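You operate a simulated robot arm through the tools that you are given. There is no shell and no other tool. Be economical: measure what you need, move in short steps, check, and stop when the job is done.

You run a simulated robot arm. Do the job below in one go: nothing can be reset, and whatever is moved stays where it is left.

## Task
Put things in order on the marble sideboard. At the end: the blue clip tin stands where the brass stand stood; the brass stand stands on top of the blue jug; the small grey cloth stands where the blue sugar shaker stood; the blue sugar shaker is on the brown bowl; whatever was shut is shut again. Leave all else as you found it, and nothing knocked over.
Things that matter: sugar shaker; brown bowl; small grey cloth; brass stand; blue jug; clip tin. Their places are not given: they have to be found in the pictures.

The check looks at the end state, three seconds after you hand in, the way a careful person would. Anything else that was tipped, shoved, dropped, spilled or broken makes it a failure. Flat cloth is picked up by pressing the open fingertips on it (5 to 10 N) and closing them slowly along it; thin cloth reads only 2 to 8 mm in the jaws.

## Robot
A 7-joint arm with a two-finger parallel gripper, fixed in place. Base frame: the origin is at the foot of the arm, x ahead of it, y to its left, z up; the work surface is at about z = 0. Lengths are in m, angles in rad, forces in N, time in s.
With the tool pointing down near the work surface it reaches from about 0.24 to 0.62 m from the base axis. Its first joint turns from -1.152 to 1.152 rad. Payload 2.6 kg.
The tool frame sits at the grasp point between the pads (the TCP): z along the fingers, y along the line on which they close. The tips reach 0.03 m beyond it. Largest opening 0.094 m; finger width 0.028, thickness 0.01; the body of the gripper, 0.05 by 0.096 m, starts 0.055 m behind the TCP.
Orientation is that of the tool frame in the base frame, as [roll, pitch, yaw] about the fixed x, y, z axes, in that order (R = Rz(yaw) Ry(pitch) Rx(roll)). With the fingers straight down and closing along the base's y, the tool's x points along the base's -x, its y along +y and its z along -z.

## Interface
- The arm moves only by the tool jog_arm. Its argument "series" is a list of rows, each a list of 7 numbers: the shift along the base's x, y, z in m, then the turn, a rotation vector about the base's x, y, z in rad, then the opening in per cent of the stroke, from 0 (shut) to 100 (fully open). In form: [[x, y, z, rx, ry, rz, gripper], ...]. A call has 1 to 12 rows; each row is the pose to reach, as a shift and turn from the pose commanded when the call began. Rows are played at 5 a second. More than 0.05 m and 0.15 rad between two rows, or a gripper value outside its range, and nothing of the call is played. A pose out of reach is approached as far as the arm can. The call stops where the force on the tool passes 40 N (or 10 N more than at its start, if that is more) or the arm is blocked; 0.2 s more then pass. Each finger travels about 0.072 m/s and halts on what it meets, pressing with about 21 N; the grip force reading is that of the motor and also rises with nothing between the fingers. The clock runs only during rows and for 0.2 s after the last one: add rows that repeat a pose to give the fingers time. The reply holds the time, the measured pose of the TCP, the force on the tool along the base axes, the opening and the grip force, in the units named above and with some noise, and new pictures: "show" is both (left out), scene, wrist or none.
- Cameras (640 x 400 px; columns grow to the right, rows downward): "scene" is fixed at [0.0244, 0.418, 0.5561]; the picture's right is [-0.83, -0.55, 0.00], its down [-0.29, 0.44, -0.85] and it looks along [0.47, -0.71, -0.52] (base axes); focal length 347 px, centre (320, 200). "wrist" rides on the gripper at [-0.037, 0, -0.058] in the tool frame; the picture's right is [0.00, -1.00, 0.00], its down [0.97, 0.00, -0.24] and it looks along [0.24, 0.00, 0.97] (tool axes); focal length 218 px, centre (320, 200).
- probe_pixels(camera, pixels): for up to 12 pixels [column, row] of the newest picture of that camera ("zoom" is the newest enlarged one), the place [x, y, z] in the base frame of the surface seen there, good to about 0.002 m, but the place of the scene camera against the robot may be out by one fixed shift of up to 0.018 m in any direction. The clock stands still meanwhile.
- zoom(camera, box): a new picture of the part [left, top, right, bottom] of that camera's present view, enlarged. The clock stands still meanwhile.
- hand_in(): hands the job in; it is judged then, once.

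Go step by step. Measure first, check grasps and placings, and put right what went wrong. The budget is 80 turns and 150 pictures, counting those below and the enlarged ones. Unless the task says otherwise, let go and move clear before handing in, and close with one line.

The tools are called after "Request:" by a JSON object that holds its "method" and its "body". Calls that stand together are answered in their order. jog_arm: Moves the arm, as the interface text tells. Its arguments: {"type":"object","properties":{"series":{"type":"array","items":{"type":"array","items":{"type":"number"}}},"show":{"type":"string","enum":["both","scene","wrist","none"]}},"required":["series"]} The other tools are called the same way: probe_pixels (camera, pixels) gives the place of the surface under pixels of a picture; zoom (camera, box) takes an enlarged picture of a part of a camera's view; hand_in () hands the job in.

At the start:

```text
time: 0.0
tcp_pos: [0.3928, -0.1436, 0.2816]
orientation: [-3.14, 0.001, 3.141]
ft_force: [0.1, 0.4, -0.6]
finger_gap: 0.0939
grip_force: 0.1
```

scene: 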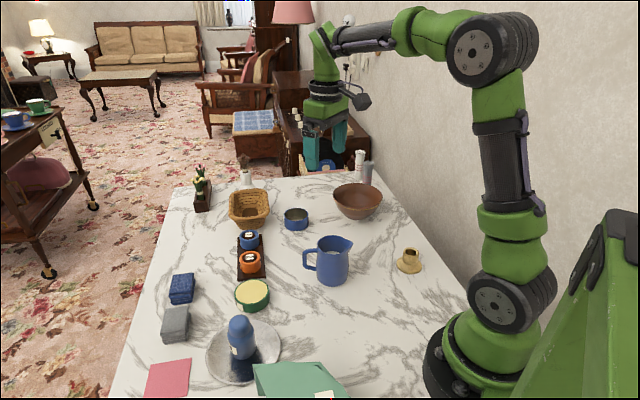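
wrist: 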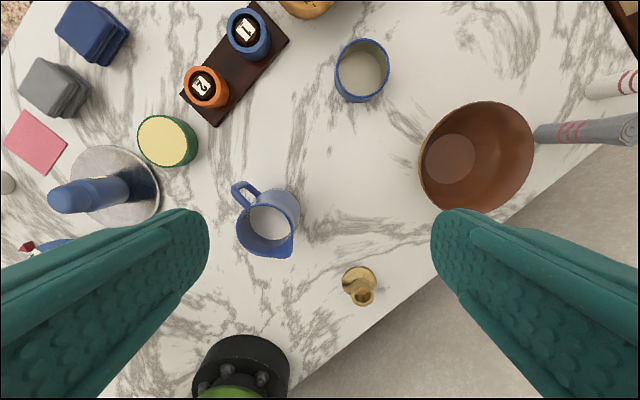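

The scene shows the shaker at (240,337), the jug at (332,260), brass at (409,260), the bowl at (357,201), grey cloth at (175,323), and several blue tins. I'll zoom in to identify the clip tin and other details.

Request:
{"method": "zoom", "body": {"camera": "scene", "box": [180, 150, 340, 250]}}

Request:
{"method": "zoom", "body": {"camera": "scene", "box": [130, 250, 370, 400]}}

Request:
{"method": "zoom", "body": {"camera": "wrist", "box": [0, 0, 320, 250]}}

Request:
{"method": "zoom", "body": {"camera": "scene", "box": [280, 170, 440, 290]}}

```text
4.00 times, centred on (260, 200) of scene
```

zoom: 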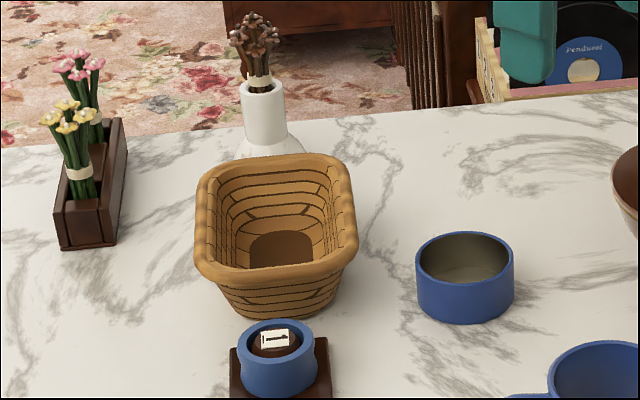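

```text
2.67 times, centred on (250, 325) of scene
```

zoom: 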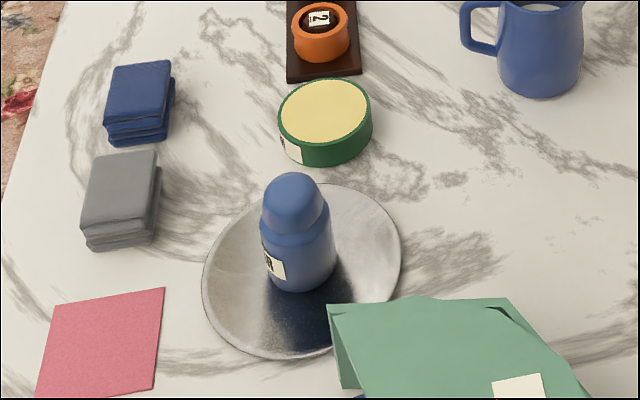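

```text
1.60 times, centred on (160, 125) of wrist
```

zoom: 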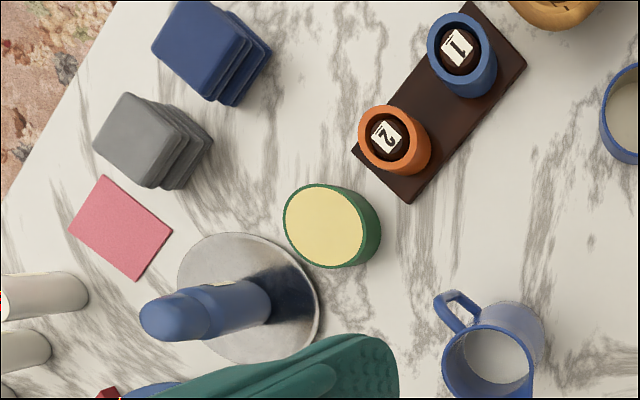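

```text
3.33 times, centred on (360, 230) of scene
```

zoom: 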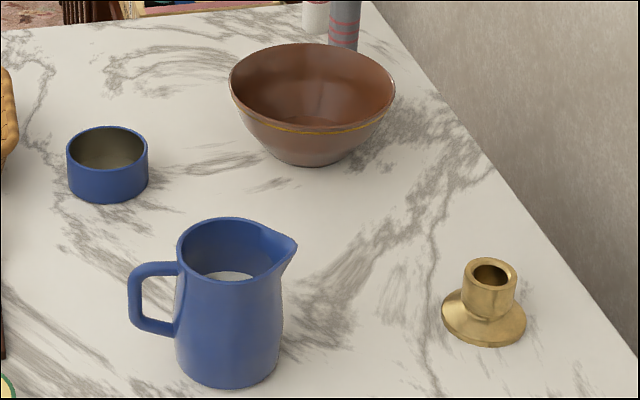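

The open blue tin at (296,219) may be the clip tin, but something blue is also hidden behind the green item at (300,380). I'll measure key points first, then look closer with the wrist.

Request:
{"method": "probe_pixels", "body": {"camera": "scene", "pixels": [[296, 228], [296, 219], [332, 280], [409, 268], [410, 251], [357, 205], [240, 352], [240, 320], [175, 315], [251, 290], [300, 375], [170, 378]]}}

Request:
{"method": "probe_pixels", "body": {"camera": "wrist", "pixels": [[365, 75], [362, 40], [265, 215], [270, 245], [355, 278], [362, 298], [450, 160], [100, 195], [70, 200], [50, 80], [5, 183], [50, 245]]}}

Request:
{"method": "jog_arm", "body": {"series": [[0, 0.04, 0.0, 0, 0, 0, 100], [0, 0.08, 0.0, 0, 0, 0, 100], [0, 0.12, 0, 0, 0, 0, 100], [0, 0.16, 0, 0, 0, 0, 100], [0, 0.2, 0, 0, 0, 0, 100], [0, 0.24, 0, 0, 0, 0, 100], [0, 0.24, 0, 0, 0, 0, 100]]}}

```text
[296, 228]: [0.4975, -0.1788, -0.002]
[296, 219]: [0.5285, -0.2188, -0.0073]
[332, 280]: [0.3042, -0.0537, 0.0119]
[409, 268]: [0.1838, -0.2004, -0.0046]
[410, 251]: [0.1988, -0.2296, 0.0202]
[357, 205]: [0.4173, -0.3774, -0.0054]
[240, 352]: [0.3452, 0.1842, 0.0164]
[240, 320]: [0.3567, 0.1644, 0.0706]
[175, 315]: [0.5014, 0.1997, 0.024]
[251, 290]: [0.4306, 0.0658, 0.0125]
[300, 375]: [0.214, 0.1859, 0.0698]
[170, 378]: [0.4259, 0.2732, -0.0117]
```

```text
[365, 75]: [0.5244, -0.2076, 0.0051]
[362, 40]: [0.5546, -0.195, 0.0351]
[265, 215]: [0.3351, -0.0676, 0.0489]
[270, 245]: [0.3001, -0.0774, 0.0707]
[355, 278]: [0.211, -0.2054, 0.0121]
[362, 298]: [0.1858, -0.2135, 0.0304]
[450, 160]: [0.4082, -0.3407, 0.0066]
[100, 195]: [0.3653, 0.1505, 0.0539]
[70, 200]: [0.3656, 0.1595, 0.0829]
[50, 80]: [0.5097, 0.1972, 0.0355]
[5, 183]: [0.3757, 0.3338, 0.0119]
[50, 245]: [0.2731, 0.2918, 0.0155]
```

```text
time: 1.6
tcp_pos: [0.3942, 0.0956, 0.2836]
orientation: [3.14, 0.001, -3.141]
ft_force: [0.7, 0.2, -1.2]
finger_gap: 0.0941
grip_force: 0.2
```

scene: 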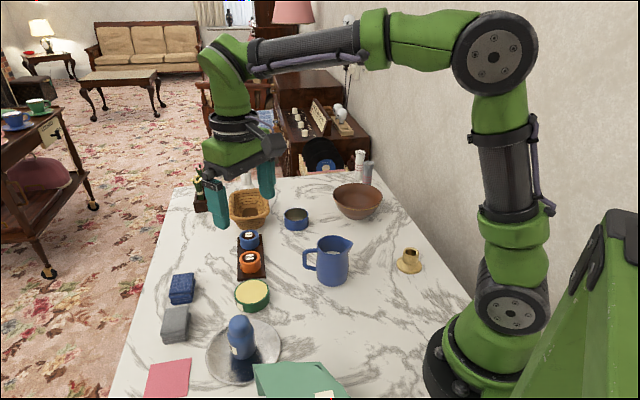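
wrist: 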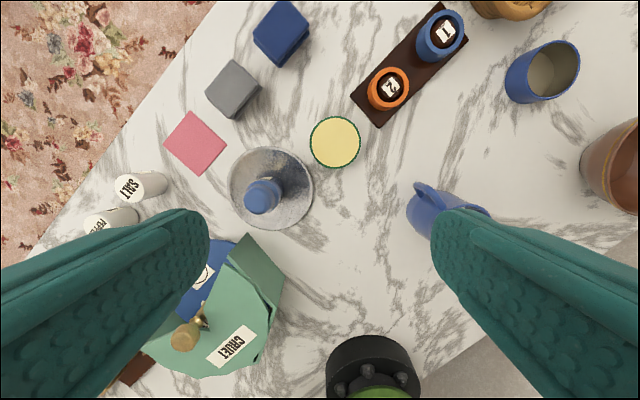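

A green "CRUET" box sits at wrist (230,320) with a blue item next to it and something brass-like on top. I'll go back in x for a closer look at it.

Request:
{"method": "jog_arm", "body": {"series": [[-0.03, 0.03, 0.03, 0, 0, 0, 100], [-0.06, 0.06, 0.06, 0, 0, 0, 100], [-0.09, 0.08, 0.08, 0, 0, 0, 100], [-0.12, 0.08, 0.08, 0, 0, 0, 100], [-0.12, 0.08, 0.08, 0, 0, 0, 100]], "show": "wrist"}}

```text
refused: row 1 steps farther than a row can; nothing moved
```

Request:
{"method": "jog_arm", "body": {"series": [[-0.02, 0.02, 0.02, 0, 0, 0, 100], [-0.04, 0.04, 0.04, 0, 0, 0, 100], [-0.06, 0.06, 0.06, 0, 0, 0, 100], [-0.09, 0.08, 0.08, 0, 0, 0, 100], [-0.12, 0.08, 0.08, 0, 0, 0, 100], [-0.12, 0.08, 0.08, 0, 0, 0, 100]], "show": "wrist"}}

```text
time: 3.0
tcp_pos: [0.2707, 0.1755, 0.3624]
orientation: [3.141, 0.002, 3.141]
ft_force: [-0.2, 0.1, 1.8]
finger_gap: 0.0939
grip_force: 0.0
```

wrist: 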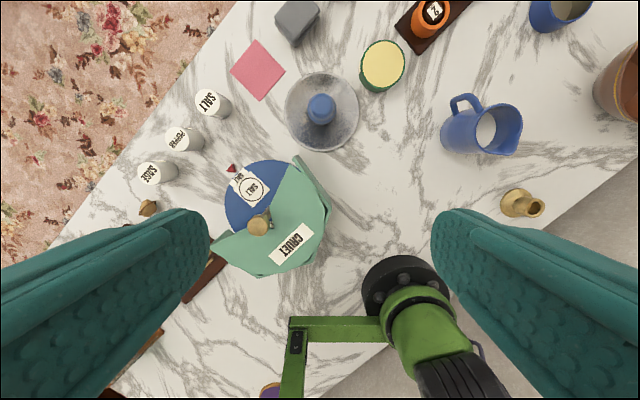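

Request:
{"method": "zoom", "body": {"camera": "wrist", "box": [120, 80, 360, 290]}}

Request:
{"method": "zoom", "body": {"camera": "wrist", "box": [240, 0, 440, 125]}}

Request:
{"method": "probe_pixels", "body": {"camera": "wrist", "pixels": [[245, 220], [250, 180], [257, 224], [300, 220], [325, 185], [310, 235], [265, 262], [305, 170], [295, 18], [382, 60], [330, 140], [458, 143]]}}

```text
1.90 times, centred on (240, 185) of wrist
```

zoom: 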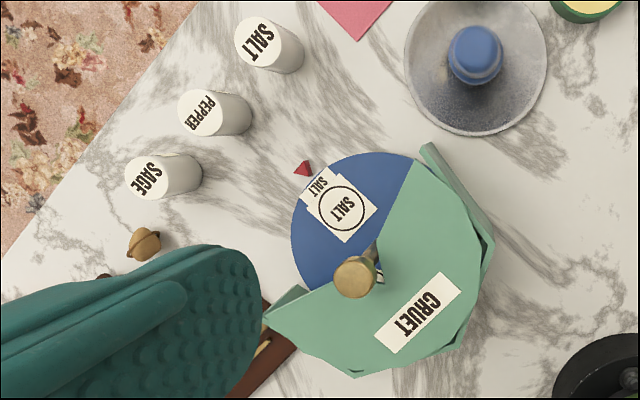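

```text
3.20 times, centred on (340, 62) of wrist
```

zoom: 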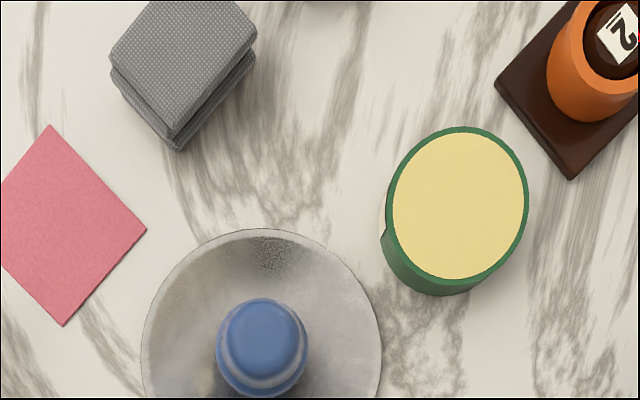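

```text
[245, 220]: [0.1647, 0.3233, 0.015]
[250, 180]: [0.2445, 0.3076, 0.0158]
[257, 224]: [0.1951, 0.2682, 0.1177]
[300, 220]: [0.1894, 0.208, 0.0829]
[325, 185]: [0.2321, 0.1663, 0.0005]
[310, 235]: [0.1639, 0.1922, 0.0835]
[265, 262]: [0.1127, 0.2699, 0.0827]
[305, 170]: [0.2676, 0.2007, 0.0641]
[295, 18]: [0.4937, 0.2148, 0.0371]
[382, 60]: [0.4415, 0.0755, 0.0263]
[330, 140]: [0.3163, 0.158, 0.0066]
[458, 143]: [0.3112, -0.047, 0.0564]
```

The cruet carousel seems unrelated. I'll check the far-right region (bowl, grey striped item, blue tin) for labels.

Request:
{"method": "jog_arm", "body": {"series": [[0.04, -0.02, 0, 0, 0, 0, 100], [0.08, -0.04, 0, 0, 0, 0, 100], [0.1, -0.08, 0, 0, 0, 0, 100], [0.1, -0.13, 0, 0, 0, 0, 100], [0.1, -0.18, 0, 0, 0, 0, 100], [0.1, -0.23, 0, 0, 0, 0, 100], [0.1, -0.28, 0, 0, 0, 0, 100], [0.1, -0.33, 0, 0, 0, 0, 100], [0.1, -0.38, 0, 0, 0, 0, 100], [0.1, -0.38, 0, 0, 0, 0, 100]], "show": "wrist"}}

Request:
{"method": "zoom", "body": {"camera": "scene", "box": [260, 130, 420, 230]}}

Request:
{"method": "zoom", "body": {"camera": "wrist", "box": [120, 0, 640, 325]}}

```text
time: 5.2
tcp_pos: [0.3728, -0.2046, 0.3606]
orientation: [-3.142, 0.0, -3.14]
ft_force: [-0.4, 0.5, 0.3]
finger_gap: 0.0939
grip_force: 0.0
```

wrist: 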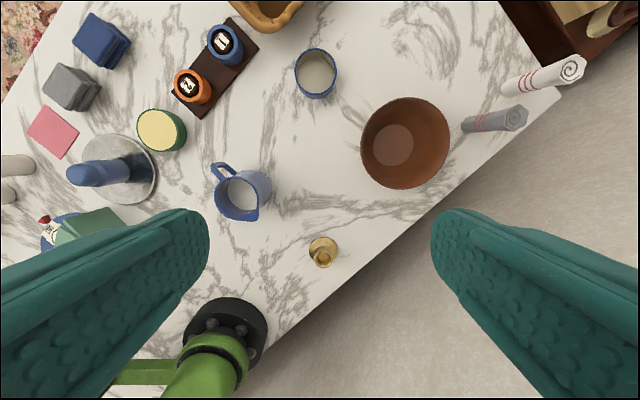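

```text
4.00 times, centred on (340, 180) of scene
```

zoom: 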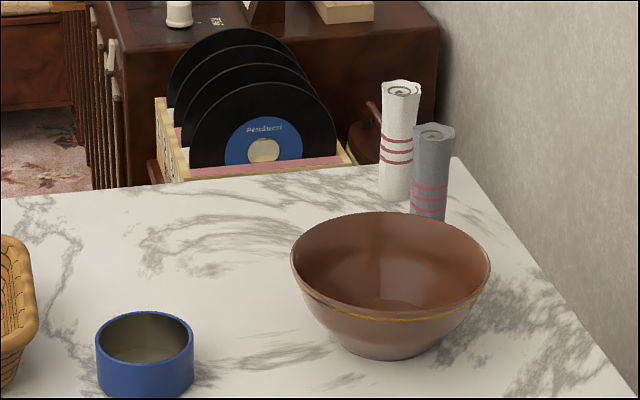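

```text
1.23 times, centred on (380, 162) of wrist
```

zoom: 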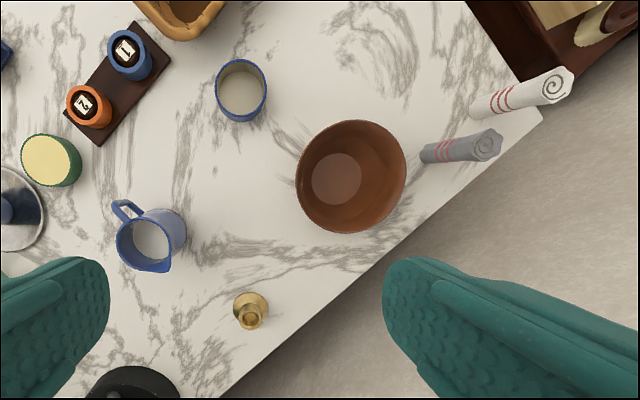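

I'll read the labels on the shaker and green tin at high zoom.

Request:
{"method": "zoom", "body": {"camera": "scene", "box": [220, 270, 284, 310]}}

Request:
{"method": "zoom", "body": {"camera": "scene", "box": [208, 310, 288, 360]}}

Request:
{"method": "zoom", "body": {"camera": "scene", "box": [220, 205, 316, 285]}}

Request:
{"method": "zoom", "body": {"camera": "wrist", "box": [285, 35, 349, 110]}}

```text
10.00 times, centred on (252, 290) of scene
```

zoom: 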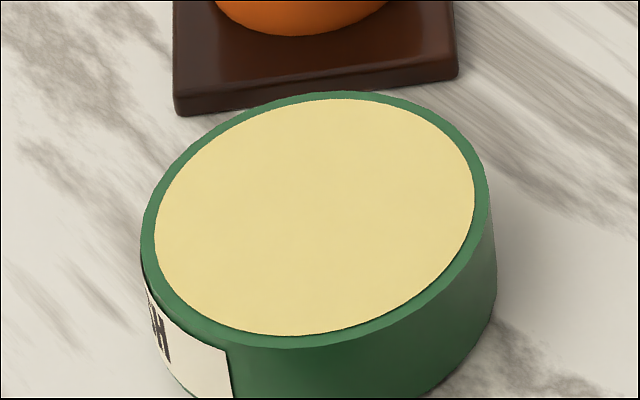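

```text
8.00 times, centred on (248, 335) of scene
```

zoom: 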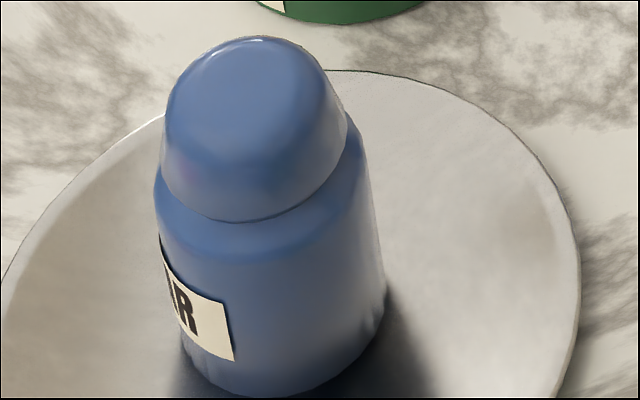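

```text
5.00 times, centred on (268, 245) of scene
```

zoom: 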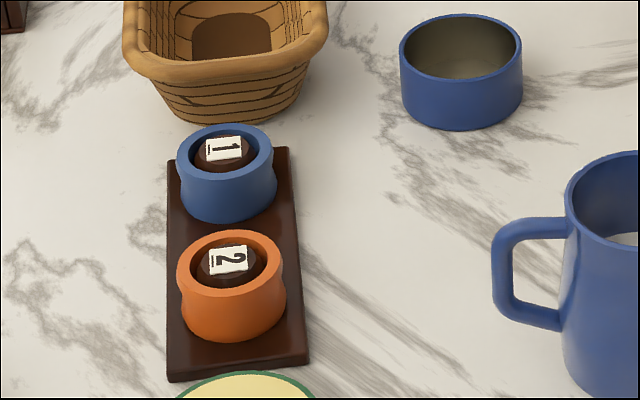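

```text
5.33 times, centred on (317, 72) of wrist
```

zoom: 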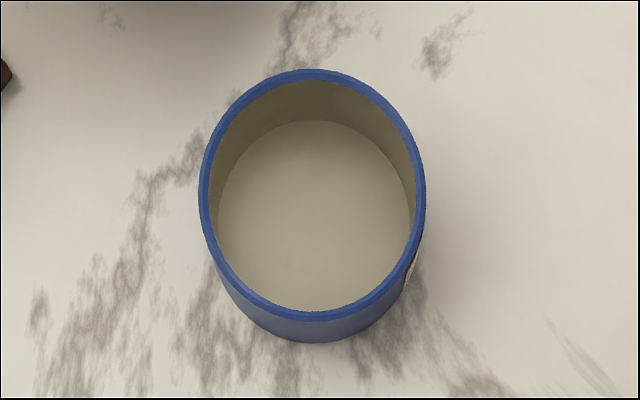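

The blue tin carries a label, so it is the clip tin; 1 and 2 are napkin rings and the shaker reads "..AR". Now I'll move above the brass stand and jug for accurate measurement.

Request:
{"method": "jog_arm", "body": {"series": [[-0.025, 0.02, -0.03, 0, 0, 0, 100], [-0.05, 0.04, -0.06, 0, 0, 0, 100], [-0.06, 0.05, -0.1, 0, 0, 0, 100], [-0.06, 0.06, -0.14, 0, 0, 0, 100], [-0.06, 0.06, -0.14, 0, 0, 0, 100]], "show": "wrist"}}

Request:
{"method": "zoom", "body": {"camera": "wrist", "box": [160, 80, 480, 280]}}

```text
time: 6.4
tcp_pos: [0.3118, -0.1425, 0.2191]
orientation: [-3.141, 0.001, 3.141]
ft_force: [-0.9, -0.2, 0.1]
finger_gap: 0.0942
grip_force: 0.1
```

wrist: 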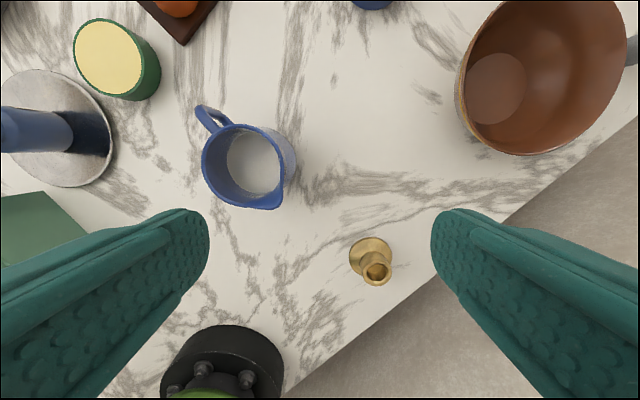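

```text
2.00 times, centred on (320, 180) of wrist
```

zoom: 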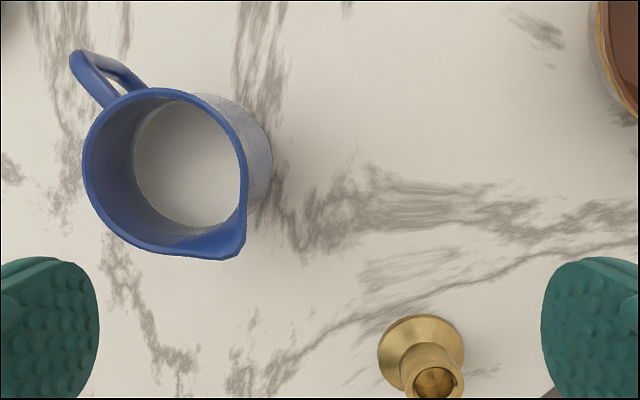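

Now I'll probe the jug rim and brass base/cup.

Request:
{"method": "probe_pixels", "body": {"camera": "zoom", "pixels": [[86, 155], [160, 92], [150, 241], [242, 150], [234, 252], [110, 105], [196, 225], [180, 150]]}}

Request:
{"method": "probe_pixels", "body": {"camera": "wrist", "pixels": [[351, 257], [370, 240], [389, 252], [355, 270], [363, 266], [390, 270], [376, 283], [378, 261], [372, 250]]}}

Request:
{"method": "zoom", "body": {"camera": "wrist", "box": [330, 220, 410, 300]}}

```text
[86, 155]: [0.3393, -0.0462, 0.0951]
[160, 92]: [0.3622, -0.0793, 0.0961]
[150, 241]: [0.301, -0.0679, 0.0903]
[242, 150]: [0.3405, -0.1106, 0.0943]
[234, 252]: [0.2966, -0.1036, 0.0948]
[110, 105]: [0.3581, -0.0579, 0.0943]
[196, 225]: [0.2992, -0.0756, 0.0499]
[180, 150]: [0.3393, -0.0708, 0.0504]
```

```text
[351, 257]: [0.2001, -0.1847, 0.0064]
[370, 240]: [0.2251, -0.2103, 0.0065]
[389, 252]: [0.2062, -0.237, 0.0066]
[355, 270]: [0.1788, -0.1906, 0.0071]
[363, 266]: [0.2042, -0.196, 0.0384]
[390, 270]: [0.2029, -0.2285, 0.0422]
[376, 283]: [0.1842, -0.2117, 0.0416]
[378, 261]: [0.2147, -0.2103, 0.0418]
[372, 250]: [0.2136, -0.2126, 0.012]
```

```text
5.00 times, centred on (370, 260) of wrist
```

zoom: 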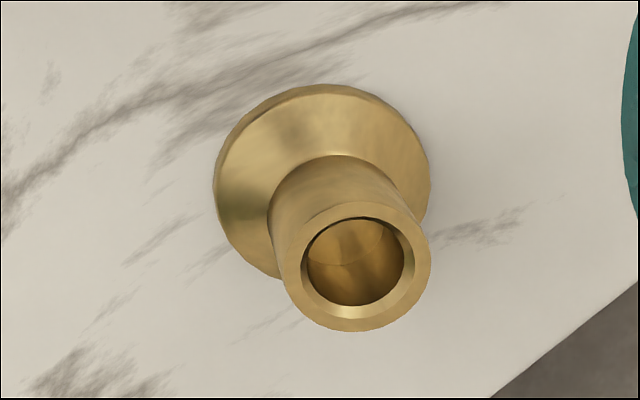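

I need the jug's inner mouth diameter versus the brass base precisely (brass base ≈0.059 by angular size). Zooming tight on the jug rim.

Request:
{"method": "zoom", "body": {"camera": "wrist", "box": [190, 100, 310, 220]}}

Request:
{"method": "zoom", "body": {"camera": "scene", "box": [296, 225, 360, 290]}}

Request:
{"method": "zoom", "body": {"camera": "scene", "box": [384, 235, 432, 283]}}

```text
3.33 times, centred on (250, 160) of wrist
```

zoom: 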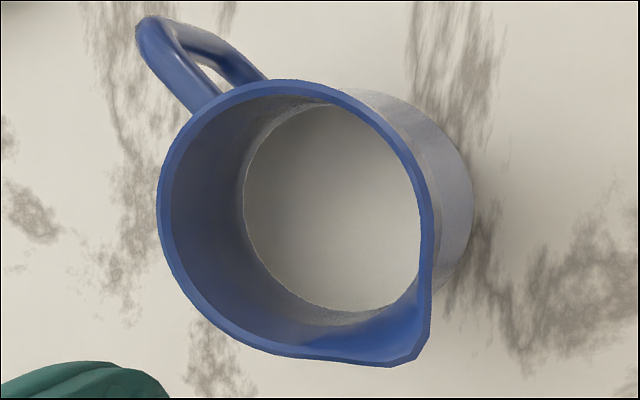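

```text
6.15 times, centred on (328, 258) of scene
```

zoom: 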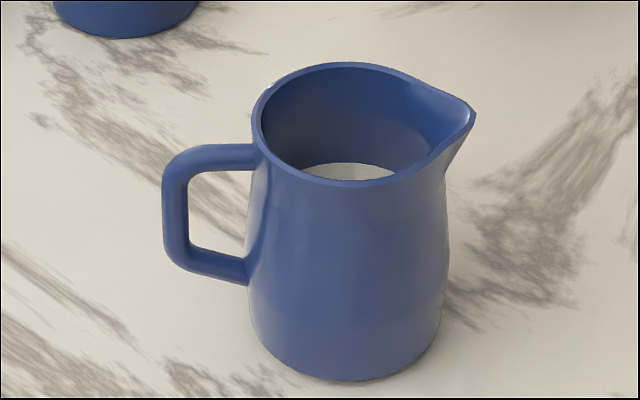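

```text
8.33 times, centred on (408, 259) of scene
```

zoom: 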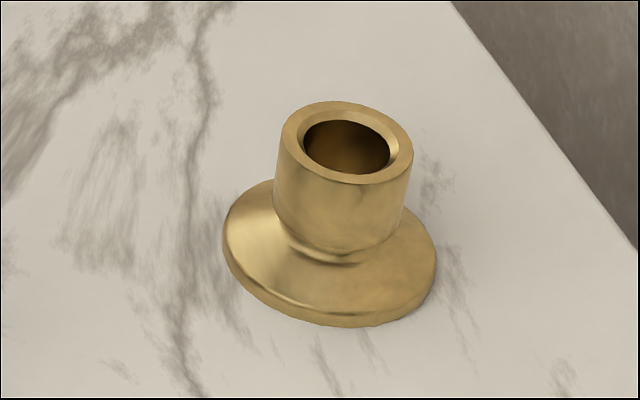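

By angular size the base (~0.060) and the jug's inner mouth (~0.062) are nearly equal, so I need a closer look. Lowering the camera over the jug.

Request:
{"method": "jog_arm", "body": {"series": [[0.008, 0.03, -0.02, 0, 0, 0, 100], [0.017, 0.064, -0.05, 0, 0, 0, 100], [0.017, 0.064, -0.06, 0, 0, 0, 100], [0.017, 0.064, -0.06, 0, 0, 0, 100]], "show": "wrist"}}

Request:
{"method": "zoom", "body": {"camera": "wrist", "box": [220, 120, 420, 280]}}

```text
time: 7.4
tcp_pos: [0.3297, -0.0791, 0.1604]
orientation: [3.142, 0.0, 3.141]
ft_force: [-1.0, 0.5, -0.3]
finger_gap: 0.0941
grip_force: 0.0
```

wrist: 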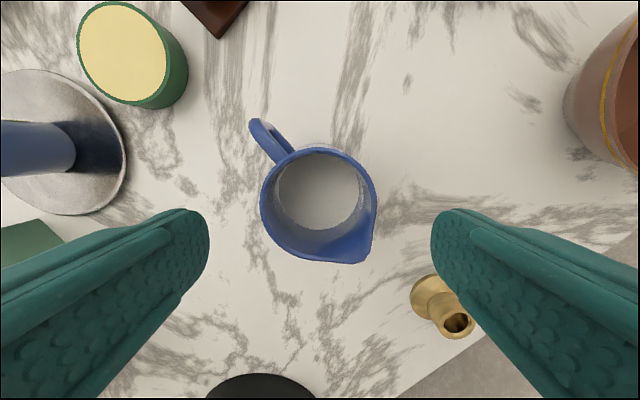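

```text
2.50 times, centred on (320, 200) of wrist
```

zoom: 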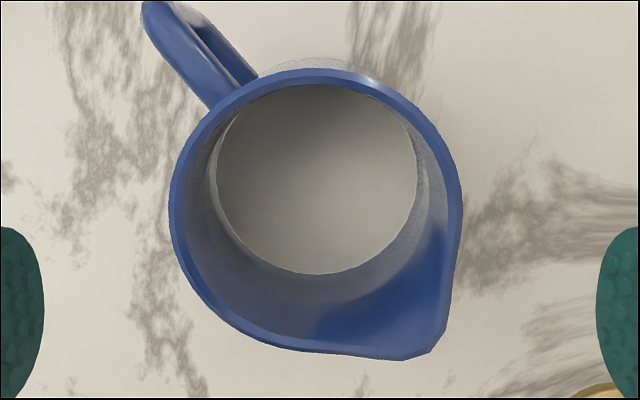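

Request:
{"method": "probe_pixels", "body": {"camera": "zoom", "pixels": [[175, 205], [456, 205], [315, 76], [215, 125], [415, 115], [205, 295], [290, 345], [430, 345], [450, 270], [316, 180], [230, 215], [200, 90]]}}

Request:
{"method": "jog_arm", "body": {"series": [[-0.02, -0.03, 0.01, 0, 0, 0, 100], [-0.05, -0.06, 0.01, 0, 0, 0, 100], [-0.08, -0.09, 0.01, 0, 0, 0, 100], [-0.1, -0.12, 0.0, 0, 0, 0, 100], [-0.12, -0.135, -0.03, 0, 0, 0, 100], [-0.12, -0.135, -0.05, 0, 0, 0, 100], [-0.12, -0.135, -0.05, 0, 0, 0, 100]], "show": "both"}}

Request:
{"method": "zoom", "body": {"camera": "wrist", "box": [220, 120, 420, 280]}}

```text
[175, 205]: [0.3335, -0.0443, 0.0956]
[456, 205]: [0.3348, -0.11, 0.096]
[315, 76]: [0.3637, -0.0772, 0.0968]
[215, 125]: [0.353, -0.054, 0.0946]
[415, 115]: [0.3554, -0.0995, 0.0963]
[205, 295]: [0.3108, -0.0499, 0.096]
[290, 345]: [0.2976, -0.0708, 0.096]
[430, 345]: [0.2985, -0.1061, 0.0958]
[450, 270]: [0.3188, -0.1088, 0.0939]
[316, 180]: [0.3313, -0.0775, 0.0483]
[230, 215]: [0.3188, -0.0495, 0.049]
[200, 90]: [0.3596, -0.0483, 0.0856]
```

```text
time: 9.0
tcp_pos: [0.2126, -0.2154, 0.1119]
orientation: [-3.141, -0.001, -3.141]
ft_force: [0.6, 0.7, -0.8]
finger_gap: 0.094
grip_force: 0.1
```

scene: 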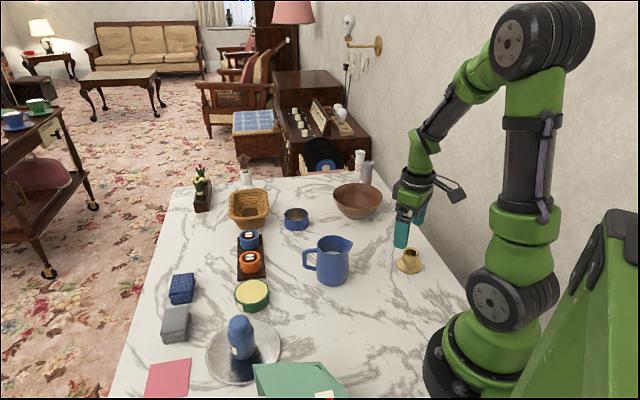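
wrist: 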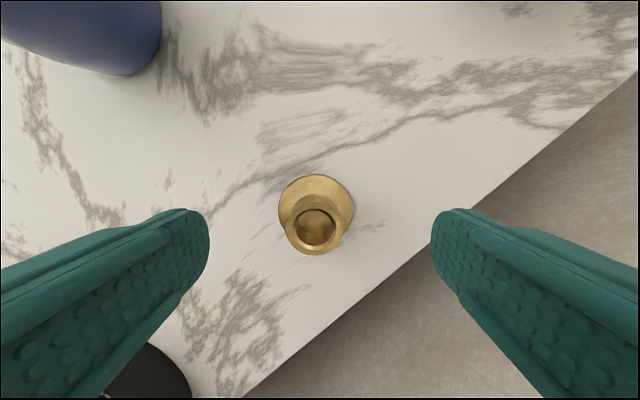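

```text
2.50 times, centred on (320, 200) of wrist
```

zoom: 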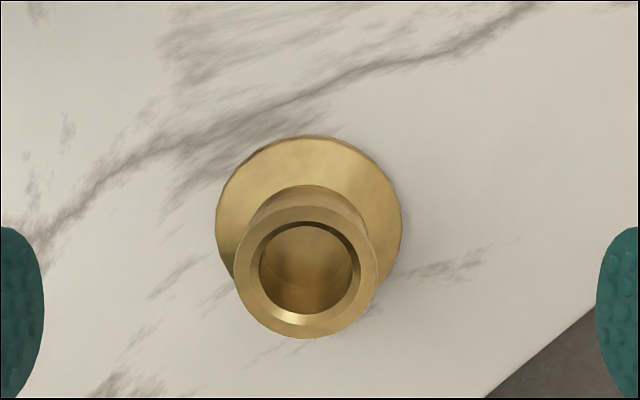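

The base is ≈0.059 and the jug mouth inner ≈0.062 (spout side larger), so the stand's centring must be exact; I'll feel for contact when lowering. Probe the cup's position accurately first.

Request:
{"method": "probe_pixels", "body": {"camera": "zoom", "pixels": [[245, 268], [369, 268], [307, 213], [306, 328], [305, 270], [222, 205], [396, 205], [310, 142], [225, 245], [310, 160]]}}

```text
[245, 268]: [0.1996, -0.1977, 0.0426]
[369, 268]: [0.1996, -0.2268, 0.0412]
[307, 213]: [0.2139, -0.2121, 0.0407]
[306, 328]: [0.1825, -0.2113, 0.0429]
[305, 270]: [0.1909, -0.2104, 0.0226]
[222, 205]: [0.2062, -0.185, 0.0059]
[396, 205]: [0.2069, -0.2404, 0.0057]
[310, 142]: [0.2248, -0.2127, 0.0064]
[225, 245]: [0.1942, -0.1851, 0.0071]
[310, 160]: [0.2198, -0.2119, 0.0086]
```

Brass axis is at about (0.1985, -0.212), top z 0.042. I'll descend to grip the top 14 mm of the cup.

Request:
{"method": "jog_arm", "body": {"series": [[-0.0113, 0.0026, -0.02, 0, 0, 0, 100], [-0.0113, 0.0026, -0.04, 0, 0, 0, 100], [-0.0113, 0.0026, -0.0536, 0, 0, 0, 100], [-0.0113, 0.0026, -0.0536, 0, 0, 0, 70], [-0.0113, 0.0026, -0.0536, 0, 0, 0, 45], [-0.0113, 0.0026, -0.0536, 0, 0, 0, 30], [-0.0113, 0.0026, -0.0536, 0, 0, 0, 20], [-0.0113, 0.0026, -0.0536, 0, 0, 0, 20], [-0.0113, 0.0026, -0.0536, 0, 0, 0, 20]], "show": "both"}}

```text
time: 11.0
tcp_pos: [0.1987, -0.2121, 0.0593]
orientation: [-3.142, -0.001, -3.141]
ft_force: [-0.2, 0.6, 0.8]
finger_gap: 0.0336
grip_force: 21.0
```

scene: 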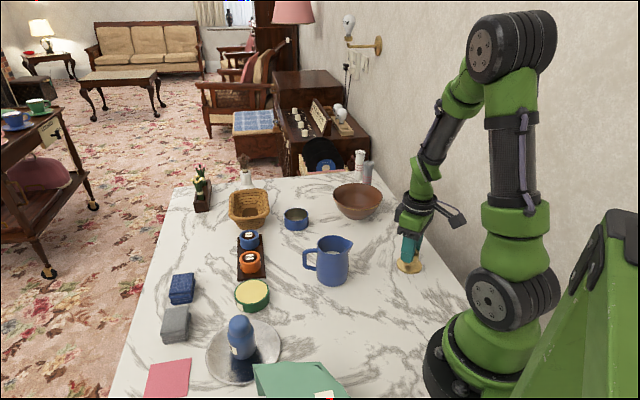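
wrist: 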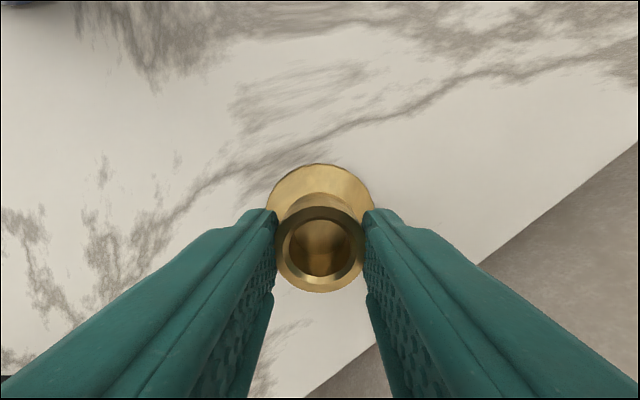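

Gripped (gap 0.0336, 21 N). Lift and carry over the jug.

Request:
{"method": "jog_arm", "body": {"series": [[0, 0, 0.02, 0, 0, 0, 20], [0, 0, 0.06, 0, 0, 0, 20], [0, 0, 0.1, 0, 0, 0, 20], [0, 0, 0.13, 0, 0, 0, 20], [0.03, 0.03, 0.13, 0, 0, 0, 20], [0.06, 0.06, 0.13, 0, 0, 0, 20], [0.09, 0.09, 0.13, 0, 0, 0, 20], [0.115, 0.12, 0.13, 0, 0, 0, 20], [0.1325, 0.135, 0.13, 0, 0, 0, 20], [0.1325, 0.135, 0.13, 0, 0, 0, 20]], "show": "both"}}

Request:
{"method": "zoom", "body": {"camera": "scene", "box": [280, 180, 380, 290]}}

```text
time: 13.2
tcp_pos: [0.3323, -0.0777, 0.1889]
orientation: [3.142, 0.0, 3.141]
ft_force: [-0.9, 0.6, -2.3]
finger_gap: 0.0308
grip_force: 21.3
```

scene: 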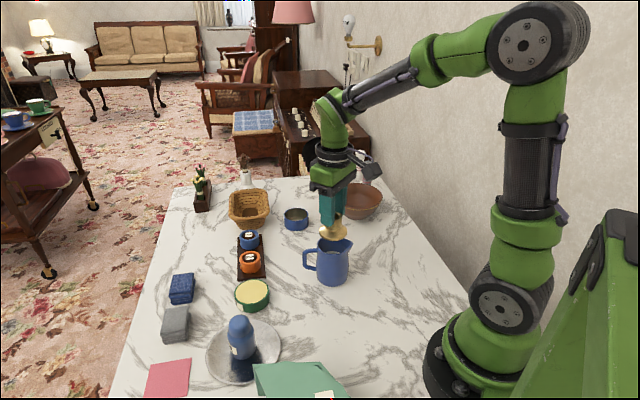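
wrist: 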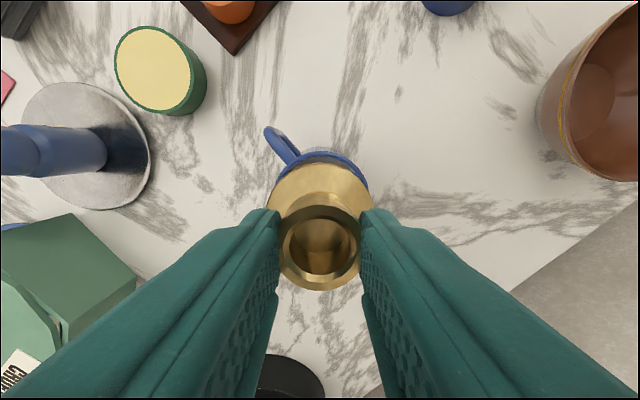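

```text
3.64 times, centred on (330, 235) of scene
```

zoom: 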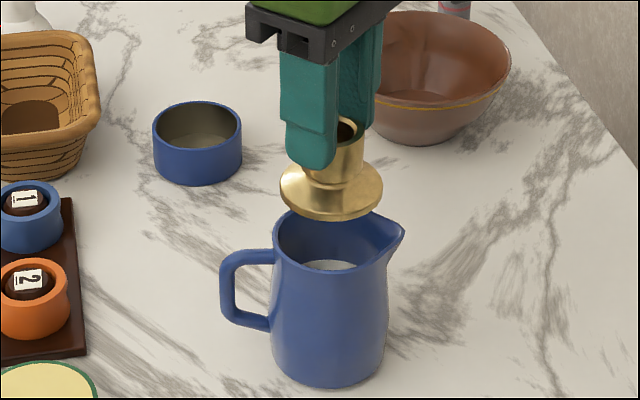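

Aligned over the jug with base ≈0.034 above the rim. Lowering gently to sense contact.

Request:
{"method": "jog_arm", "body": {"series": [[0, 0, -0.015, 0, 0, 0, 20], [0, 0, -0.028, 0, 0, 0, 20], [0, 0, -0.031, 0, 0, 0, 20], [0, 0, -0.033, 0, 0, 0, 20], [0, 0, -0.035, 0, 0, 0, 20]], "show": "both"}}

Request:
{"method": "zoom", "body": {"camera": "scene", "box": [290, 200, 370, 290]}}

```text
time: 14.4
tcp_pos: [0.3318, -0.0768, 0.1537]
orientation: [3.14, 0.003, -3.141]
ft_force: [-3.2, 3.0, 14.1]
finger_gap: 0.0309
grip_force: 21.2
```

scene: 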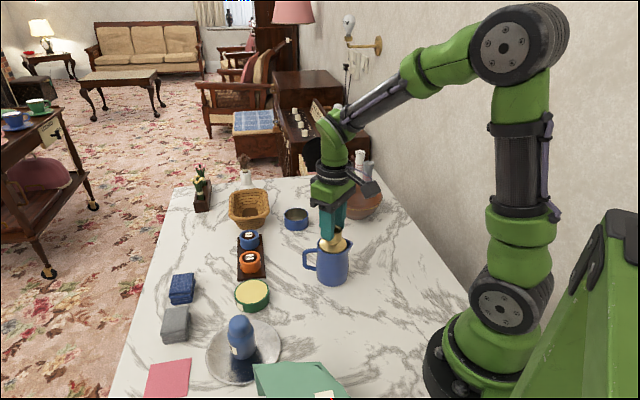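
wrist: 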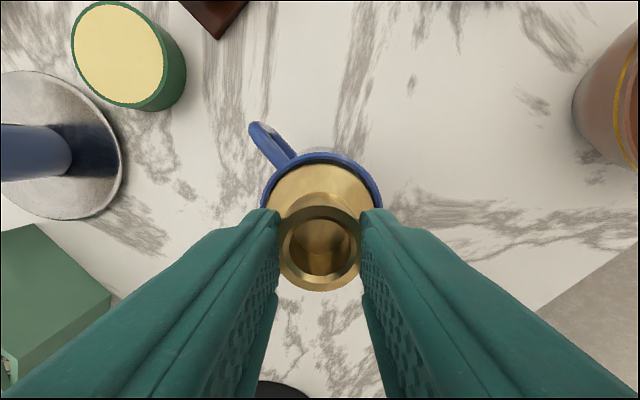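

```text
4.44 times, centred on (330, 245) of scene
```

zoom: 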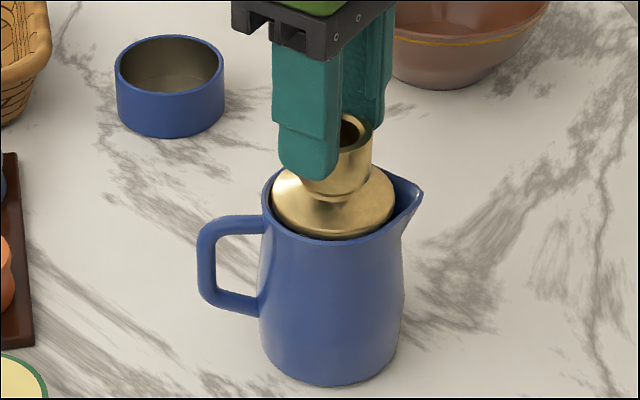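

Contact occurred right at rim height (14 N), so the stand does meet the jug's rim. Zooming to see whether it sits evenly.

Request:
{"method": "zoom", "body": {"camera": "wrist", "box": [240, 130, 400, 230]}}

Request:
{"method": "zoom", "body": {"camera": "scene", "box": [312, 225, 360, 261]}}

```text
4.00 times, centred on (320, 180) of wrist
```

zoom: 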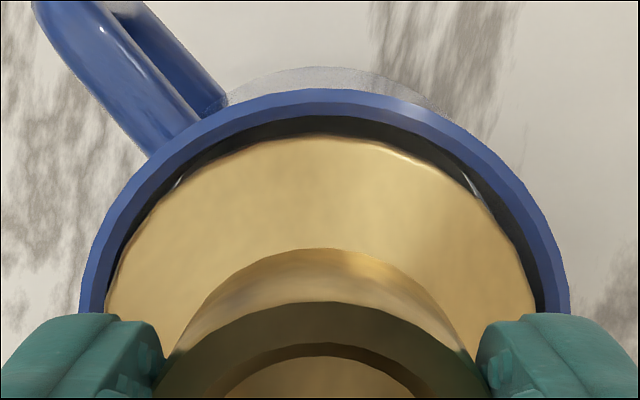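

```text
11.11 times, centred on (336, 243) of scene
```

zoom: 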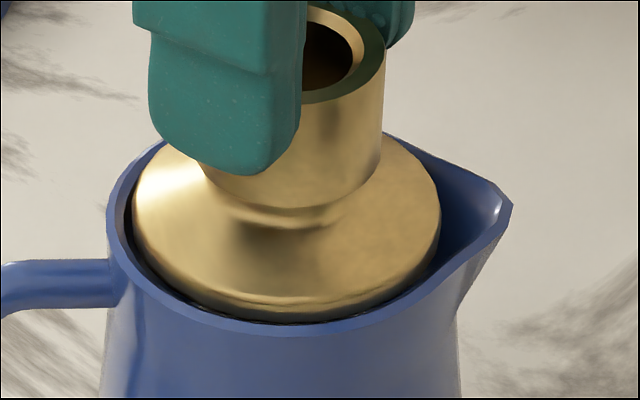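

It sits just inside the rim visually. I'll back up 4 mm, then compare the force there, to find exactly where contact starts.

Request:
{"method": "jog_arm", "body": {"series": [[0, 0, 0.004, 0, 0, 0, 20], [0, 0, 0.004, 0, 0, 0, 20]], "show": "none"}}

Request:
{"method": "jog_arm", "body": {"series": [[0.001, 0, -0.002, 0, 0, 0, 20], [0.001, 0, -0.002, 0, 0, 0, 20]], "show": "none"}}

Request:
{"method": "jog_arm", "body": {"series": [[0, 0, -0.001, 0, 0, 0, 20], [0, 0, -0.001, 0, 0, 0, 20]], "show": "none"}}

Request:
{"method": "jog_arm", "body": {"series": [[0, 0, -0.001, 0, 0, 0, 20], [0, 0, -0.001, 0, 0, 0, 20]], "show": "none"}}

```text
time: 15.0
tcp_pos: [0.331, -0.0779, 0.157]
orientation: [-3.141, 0.0, 3.141]
ft_force: [0.3, 0.4, -1.7]
finger_gap: 0.0306
grip_force: 21.0
```

```text
time: 15.6
tcp_pos: [0.3315, -0.0774, 0.1541]
orientation: [3.141, 0.002, 3.141]
ft_force: [0.8, -0.1, -2.1]
finger_gap: 0.0309
grip_force: 21.4
```

```text
time: 16.2
tcp_pos: [0.3318, -0.0777, 0.1546]
orientation: [3.141, 0.001, 3.14]
ft_force: [-0.2, -0.1, -1.3]
finger_gap: 0.0308
grip_force: 21.1
```

```text
time: 16.8
tcp_pos: [0.3328, -0.0783, 0.1532]
orientation: [-3.14, 0.002, -3.141]
ft_force: [-5.0, 1.4, 13.9]
finger_gap: 0.0304
grip_force: 21.1
```

Contact appears precisely at rim height again (14 N). I'll measure the gap around the base to judge centring.

Request:
{"method": "zoom", "body": {"camera": "wrist", "box": [250, 140, 390, 227]}}

Request:
{"method": "zoom", "body": {"camera": "scene", "box": [312, 225, 360, 261]}}

```text
4.57 times, centred on (320, 184) of wrist
```

zoom: 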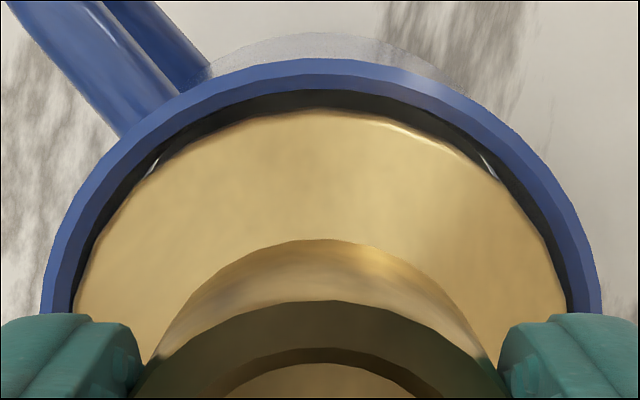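

```text
11.11 times, centred on (336, 243) of scene
```

zoom: 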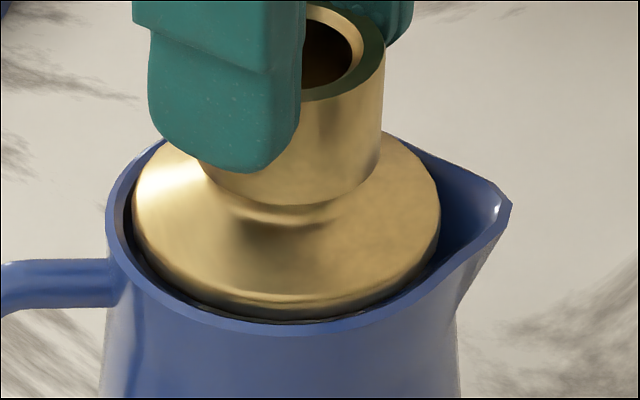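

Gaps visually are about 1.5 mm at the sides and 2.4 mm at the back, yet it is held up at rim height. I'll test contact at a few small offsets to find whether it's supported all around.

Request:
{"method": "jog_arm", "body": {"series": [[0, 0, 0.003, 0, 0, 0, 20], [-0.003, 0.001, 0.003, 0, 0, 0, 20], [-0.003, 0.001, 0, 0, 0, 0, 20], [-0.003, 0.001, 0, 0, 0, 0, 20]], "show": "none"}}

Request:
{"method": "jog_arm", "body": {"series": [[0, 0, 0.003, 0, 0, 0, 20], [0.001, -0.0025, 0.003, 0, 0, 0, 20], [0.001, -0.0025, 0, 0, 0, 0, 20], [0.001, -0.0025, 0, 0, 0, 0, 20]], "show": "none"}}

Request:
{"method": "jog_arm", "body": {"series": [[0, 0, 0.003, 0, 0, 0, 20], [0.003, 0.0015, 0.003, 0, 0, 0, 20], [0.003, 0.0015, 0, 0, 0, 0, 20], [0.003, 0.0015, 0, 0, 0, 0, 20]], "show": "none"}}

```text
time: 17.8
tcp_pos: [0.329, -0.0759, 0.1544]
orientation: [3.141, 0.004, -3.14]
ft_force: [-3.9, -0.8, 8.3]
finger_gap: 0.0309
grip_force: 20.9
```

```text
time: 18.8
tcp_pos: [0.33, -0.0787, 0.1528]
orientation: [-3.142, 0.002, -3.141]
ft_force: [-0.6, 0.5, 1.1]
finger_gap: 0.0306
grip_force: 21.1
```

```text
time: 19.8
tcp_pos: [0.3348, -0.076, 0.153]
orientation: [-3.141, 0.002, -3.141]
ft_force: [-4.1, -0.1, 13.1]
finger_gap: 0.0307
grip_force: 21.3
```

At (0.330,-0.0785) only 1 N was felt, so the mouth is nearly clear there. I'll return and go a few mm deeper to learn whether it enters or rests.

Request:
{"method": "jog_arm", "body": {"series": [[0, 0, 0.003, 0, 0, 0, 20], [-0.003, -0.0015, 0.003, 0, 0, 0, 20], [-0.003, -0.0015, 0, 0, 0, 0, 20], [-0.003, -0.0015, -0.001, 0, 0, 0, 20], [-0.003, -0.0015, -0.001, 0, 0, 0, 20]], "show": "none"}}

Request:
{"method": "jog_arm", "body": {"series": [[0, 0, -0.001, 0, 0, 0, 20], [0, 0, -0.001, 0, 0, 0, 20]], "show": "none"}}

```text
time: 21.0
tcp_pos: [0.3307, -0.0793, 0.1527]
orientation: [-3.141, 0.002, -3.141]
ft_force: [-1.8, 0.4, 15.9]
finger_gap: 0.0307
grip_force: 21.3
```

```text
time: 21.6
tcp_pos: [0.3299, -0.0781, 0.151]
orientation: [3.141, 0.002, -3.141]
ft_force: [-0.9, 0.5, 15.7]
finger_gap: 0.0309
grip_force: 21.1
```

At that point it's firmly supported (16 N, now slipping in the grip), i.e. it rests on the mouth. I'll release slowly and look.

Request:
{"method": "jog_arm", "body": {"series": [[0, 0, 0.0005, 0, 0, 0, 33], [0, 0, 0.0005, 0, 0, 0, 38], [0, 0, 0.0005, 0, 0, 0, 42], [0, 0, 0.0005, 0, 0, 0, 48], [0, 0, 0.0005, 0, 0, 0, 48]], "show": "both"}}

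Request:
{"method": "zoom", "body": {"camera": "scene", "box": [300, 215, 364, 265]}}

```text
time: 22.8
tcp_pos: [0.33, -0.0792, 0.1506]
orientation: [3.14, -0.001, -3.141]
ft_force: [0.1, -0.2, -0.8]
finger_gap: 0.0452
grip_force: 0.1
```

scene: 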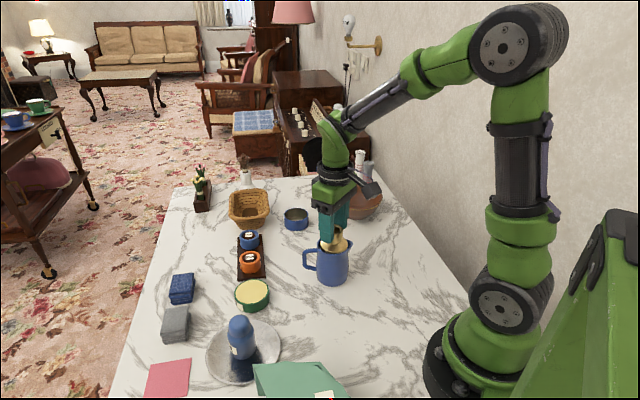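
wrist: 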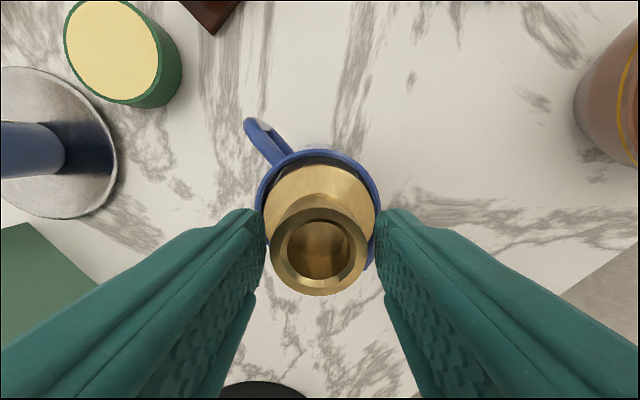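

```text
8.00 times, centred on (332, 240) of scene
```

zoom: 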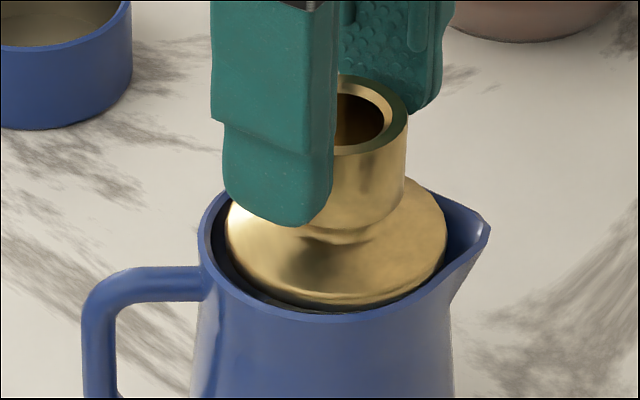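

The stand stays upright after release. I'll withdraw straight up and inspect.

Request:
{"method": "jog_arm", "body": {"series": [[0, -0.001, 0.005, 0, 0, 0, 52], [0, -0.001, 0.02, 0, 0, 0, 55], [0, -0.001, 0.05, 0, 0, 0, 60], [0, -0.001, 0.09, 0, 0, 0, 100], [0, -0.001, 0.09, 0, 0, 0, 100]], "show": "both"}}

Request:
{"method": "zoom", "body": {"camera": "scene", "box": [300, 215, 364, 265]}}

Request:
{"method": "zoom", "body": {"camera": "wrist", "box": [250, 120, 410, 240]}}

```text
time: 24.0
tcp_pos: [0.3297, -0.0803, 0.2431]
orientation: [-3.14, -0.001, -3.141]
ft_force: [-0.2, 0.1, 0.6]
finger_gap: 0.0939
grip_force: 0.0
```

scene: 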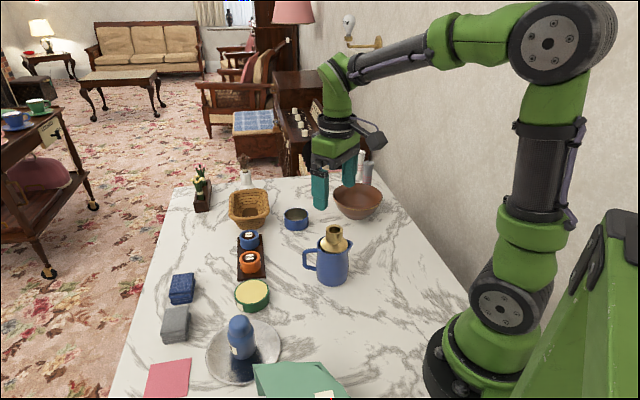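
wrist: 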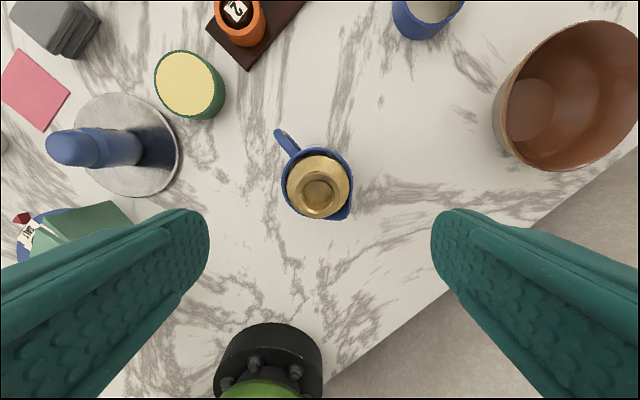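

```text
8.00 times, centred on (332, 240) of scene
```

zoom: 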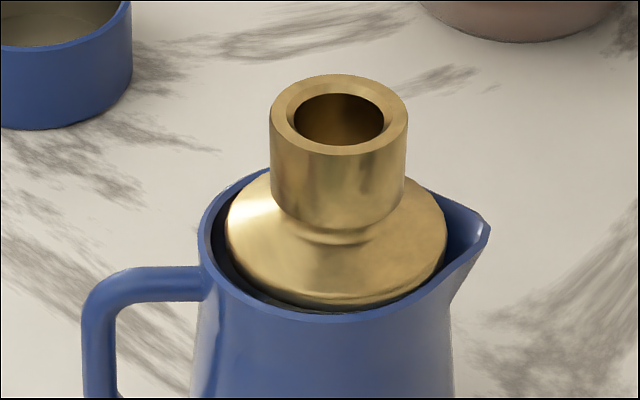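

```text
3.33 times, centred on (330, 180) of wrist
```

zoom: 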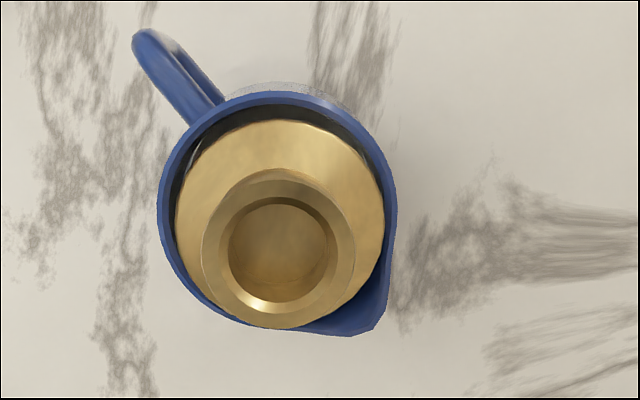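

The brass stand stands level on the jug. Next, the clip tin: moving above it to measure.

Request:
{"method": "jog_arm", "body": {"series": [[0.04, -0.02, 0.01, 0, 0, 0, 100], [0.08, -0.05, 0.01, 0, 0, 0, 100], [0.11, -0.08, 0, 0, 0, 0, 100], [0.15, -0.1, -0.01, 0, 0, 0, 100], [0.18, -0.12, -0.03, 0, 0, 0, 100], [0.18, -0.12, -0.06, 0, 0, 0, 100], [0.18, -0.12, -0.06, 0, 0, 0, 100]], "show": "wrist"}}

Request:
{"method": "zoom", "body": {"camera": "wrist", "box": [240, 100, 400, 220]}}

```text
time: 25.6
tcp_pos: [0.5094, -0.1983, 0.1816]
orientation: [3.141, 0.0, 3.141]
ft_force: [0.8, 0.4, -0.6]
finger_gap: 0.0939
grip_force: 0.0
```

wrist: 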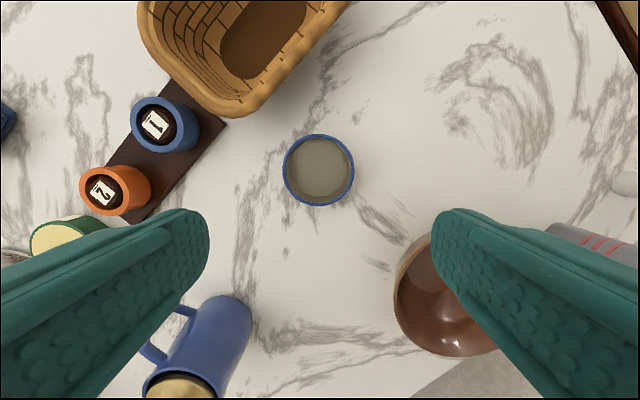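

```text
3.33 times, centred on (320, 160) of wrist
```

zoom: 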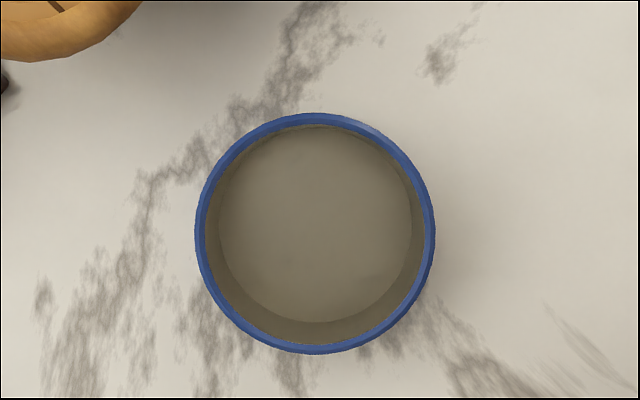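

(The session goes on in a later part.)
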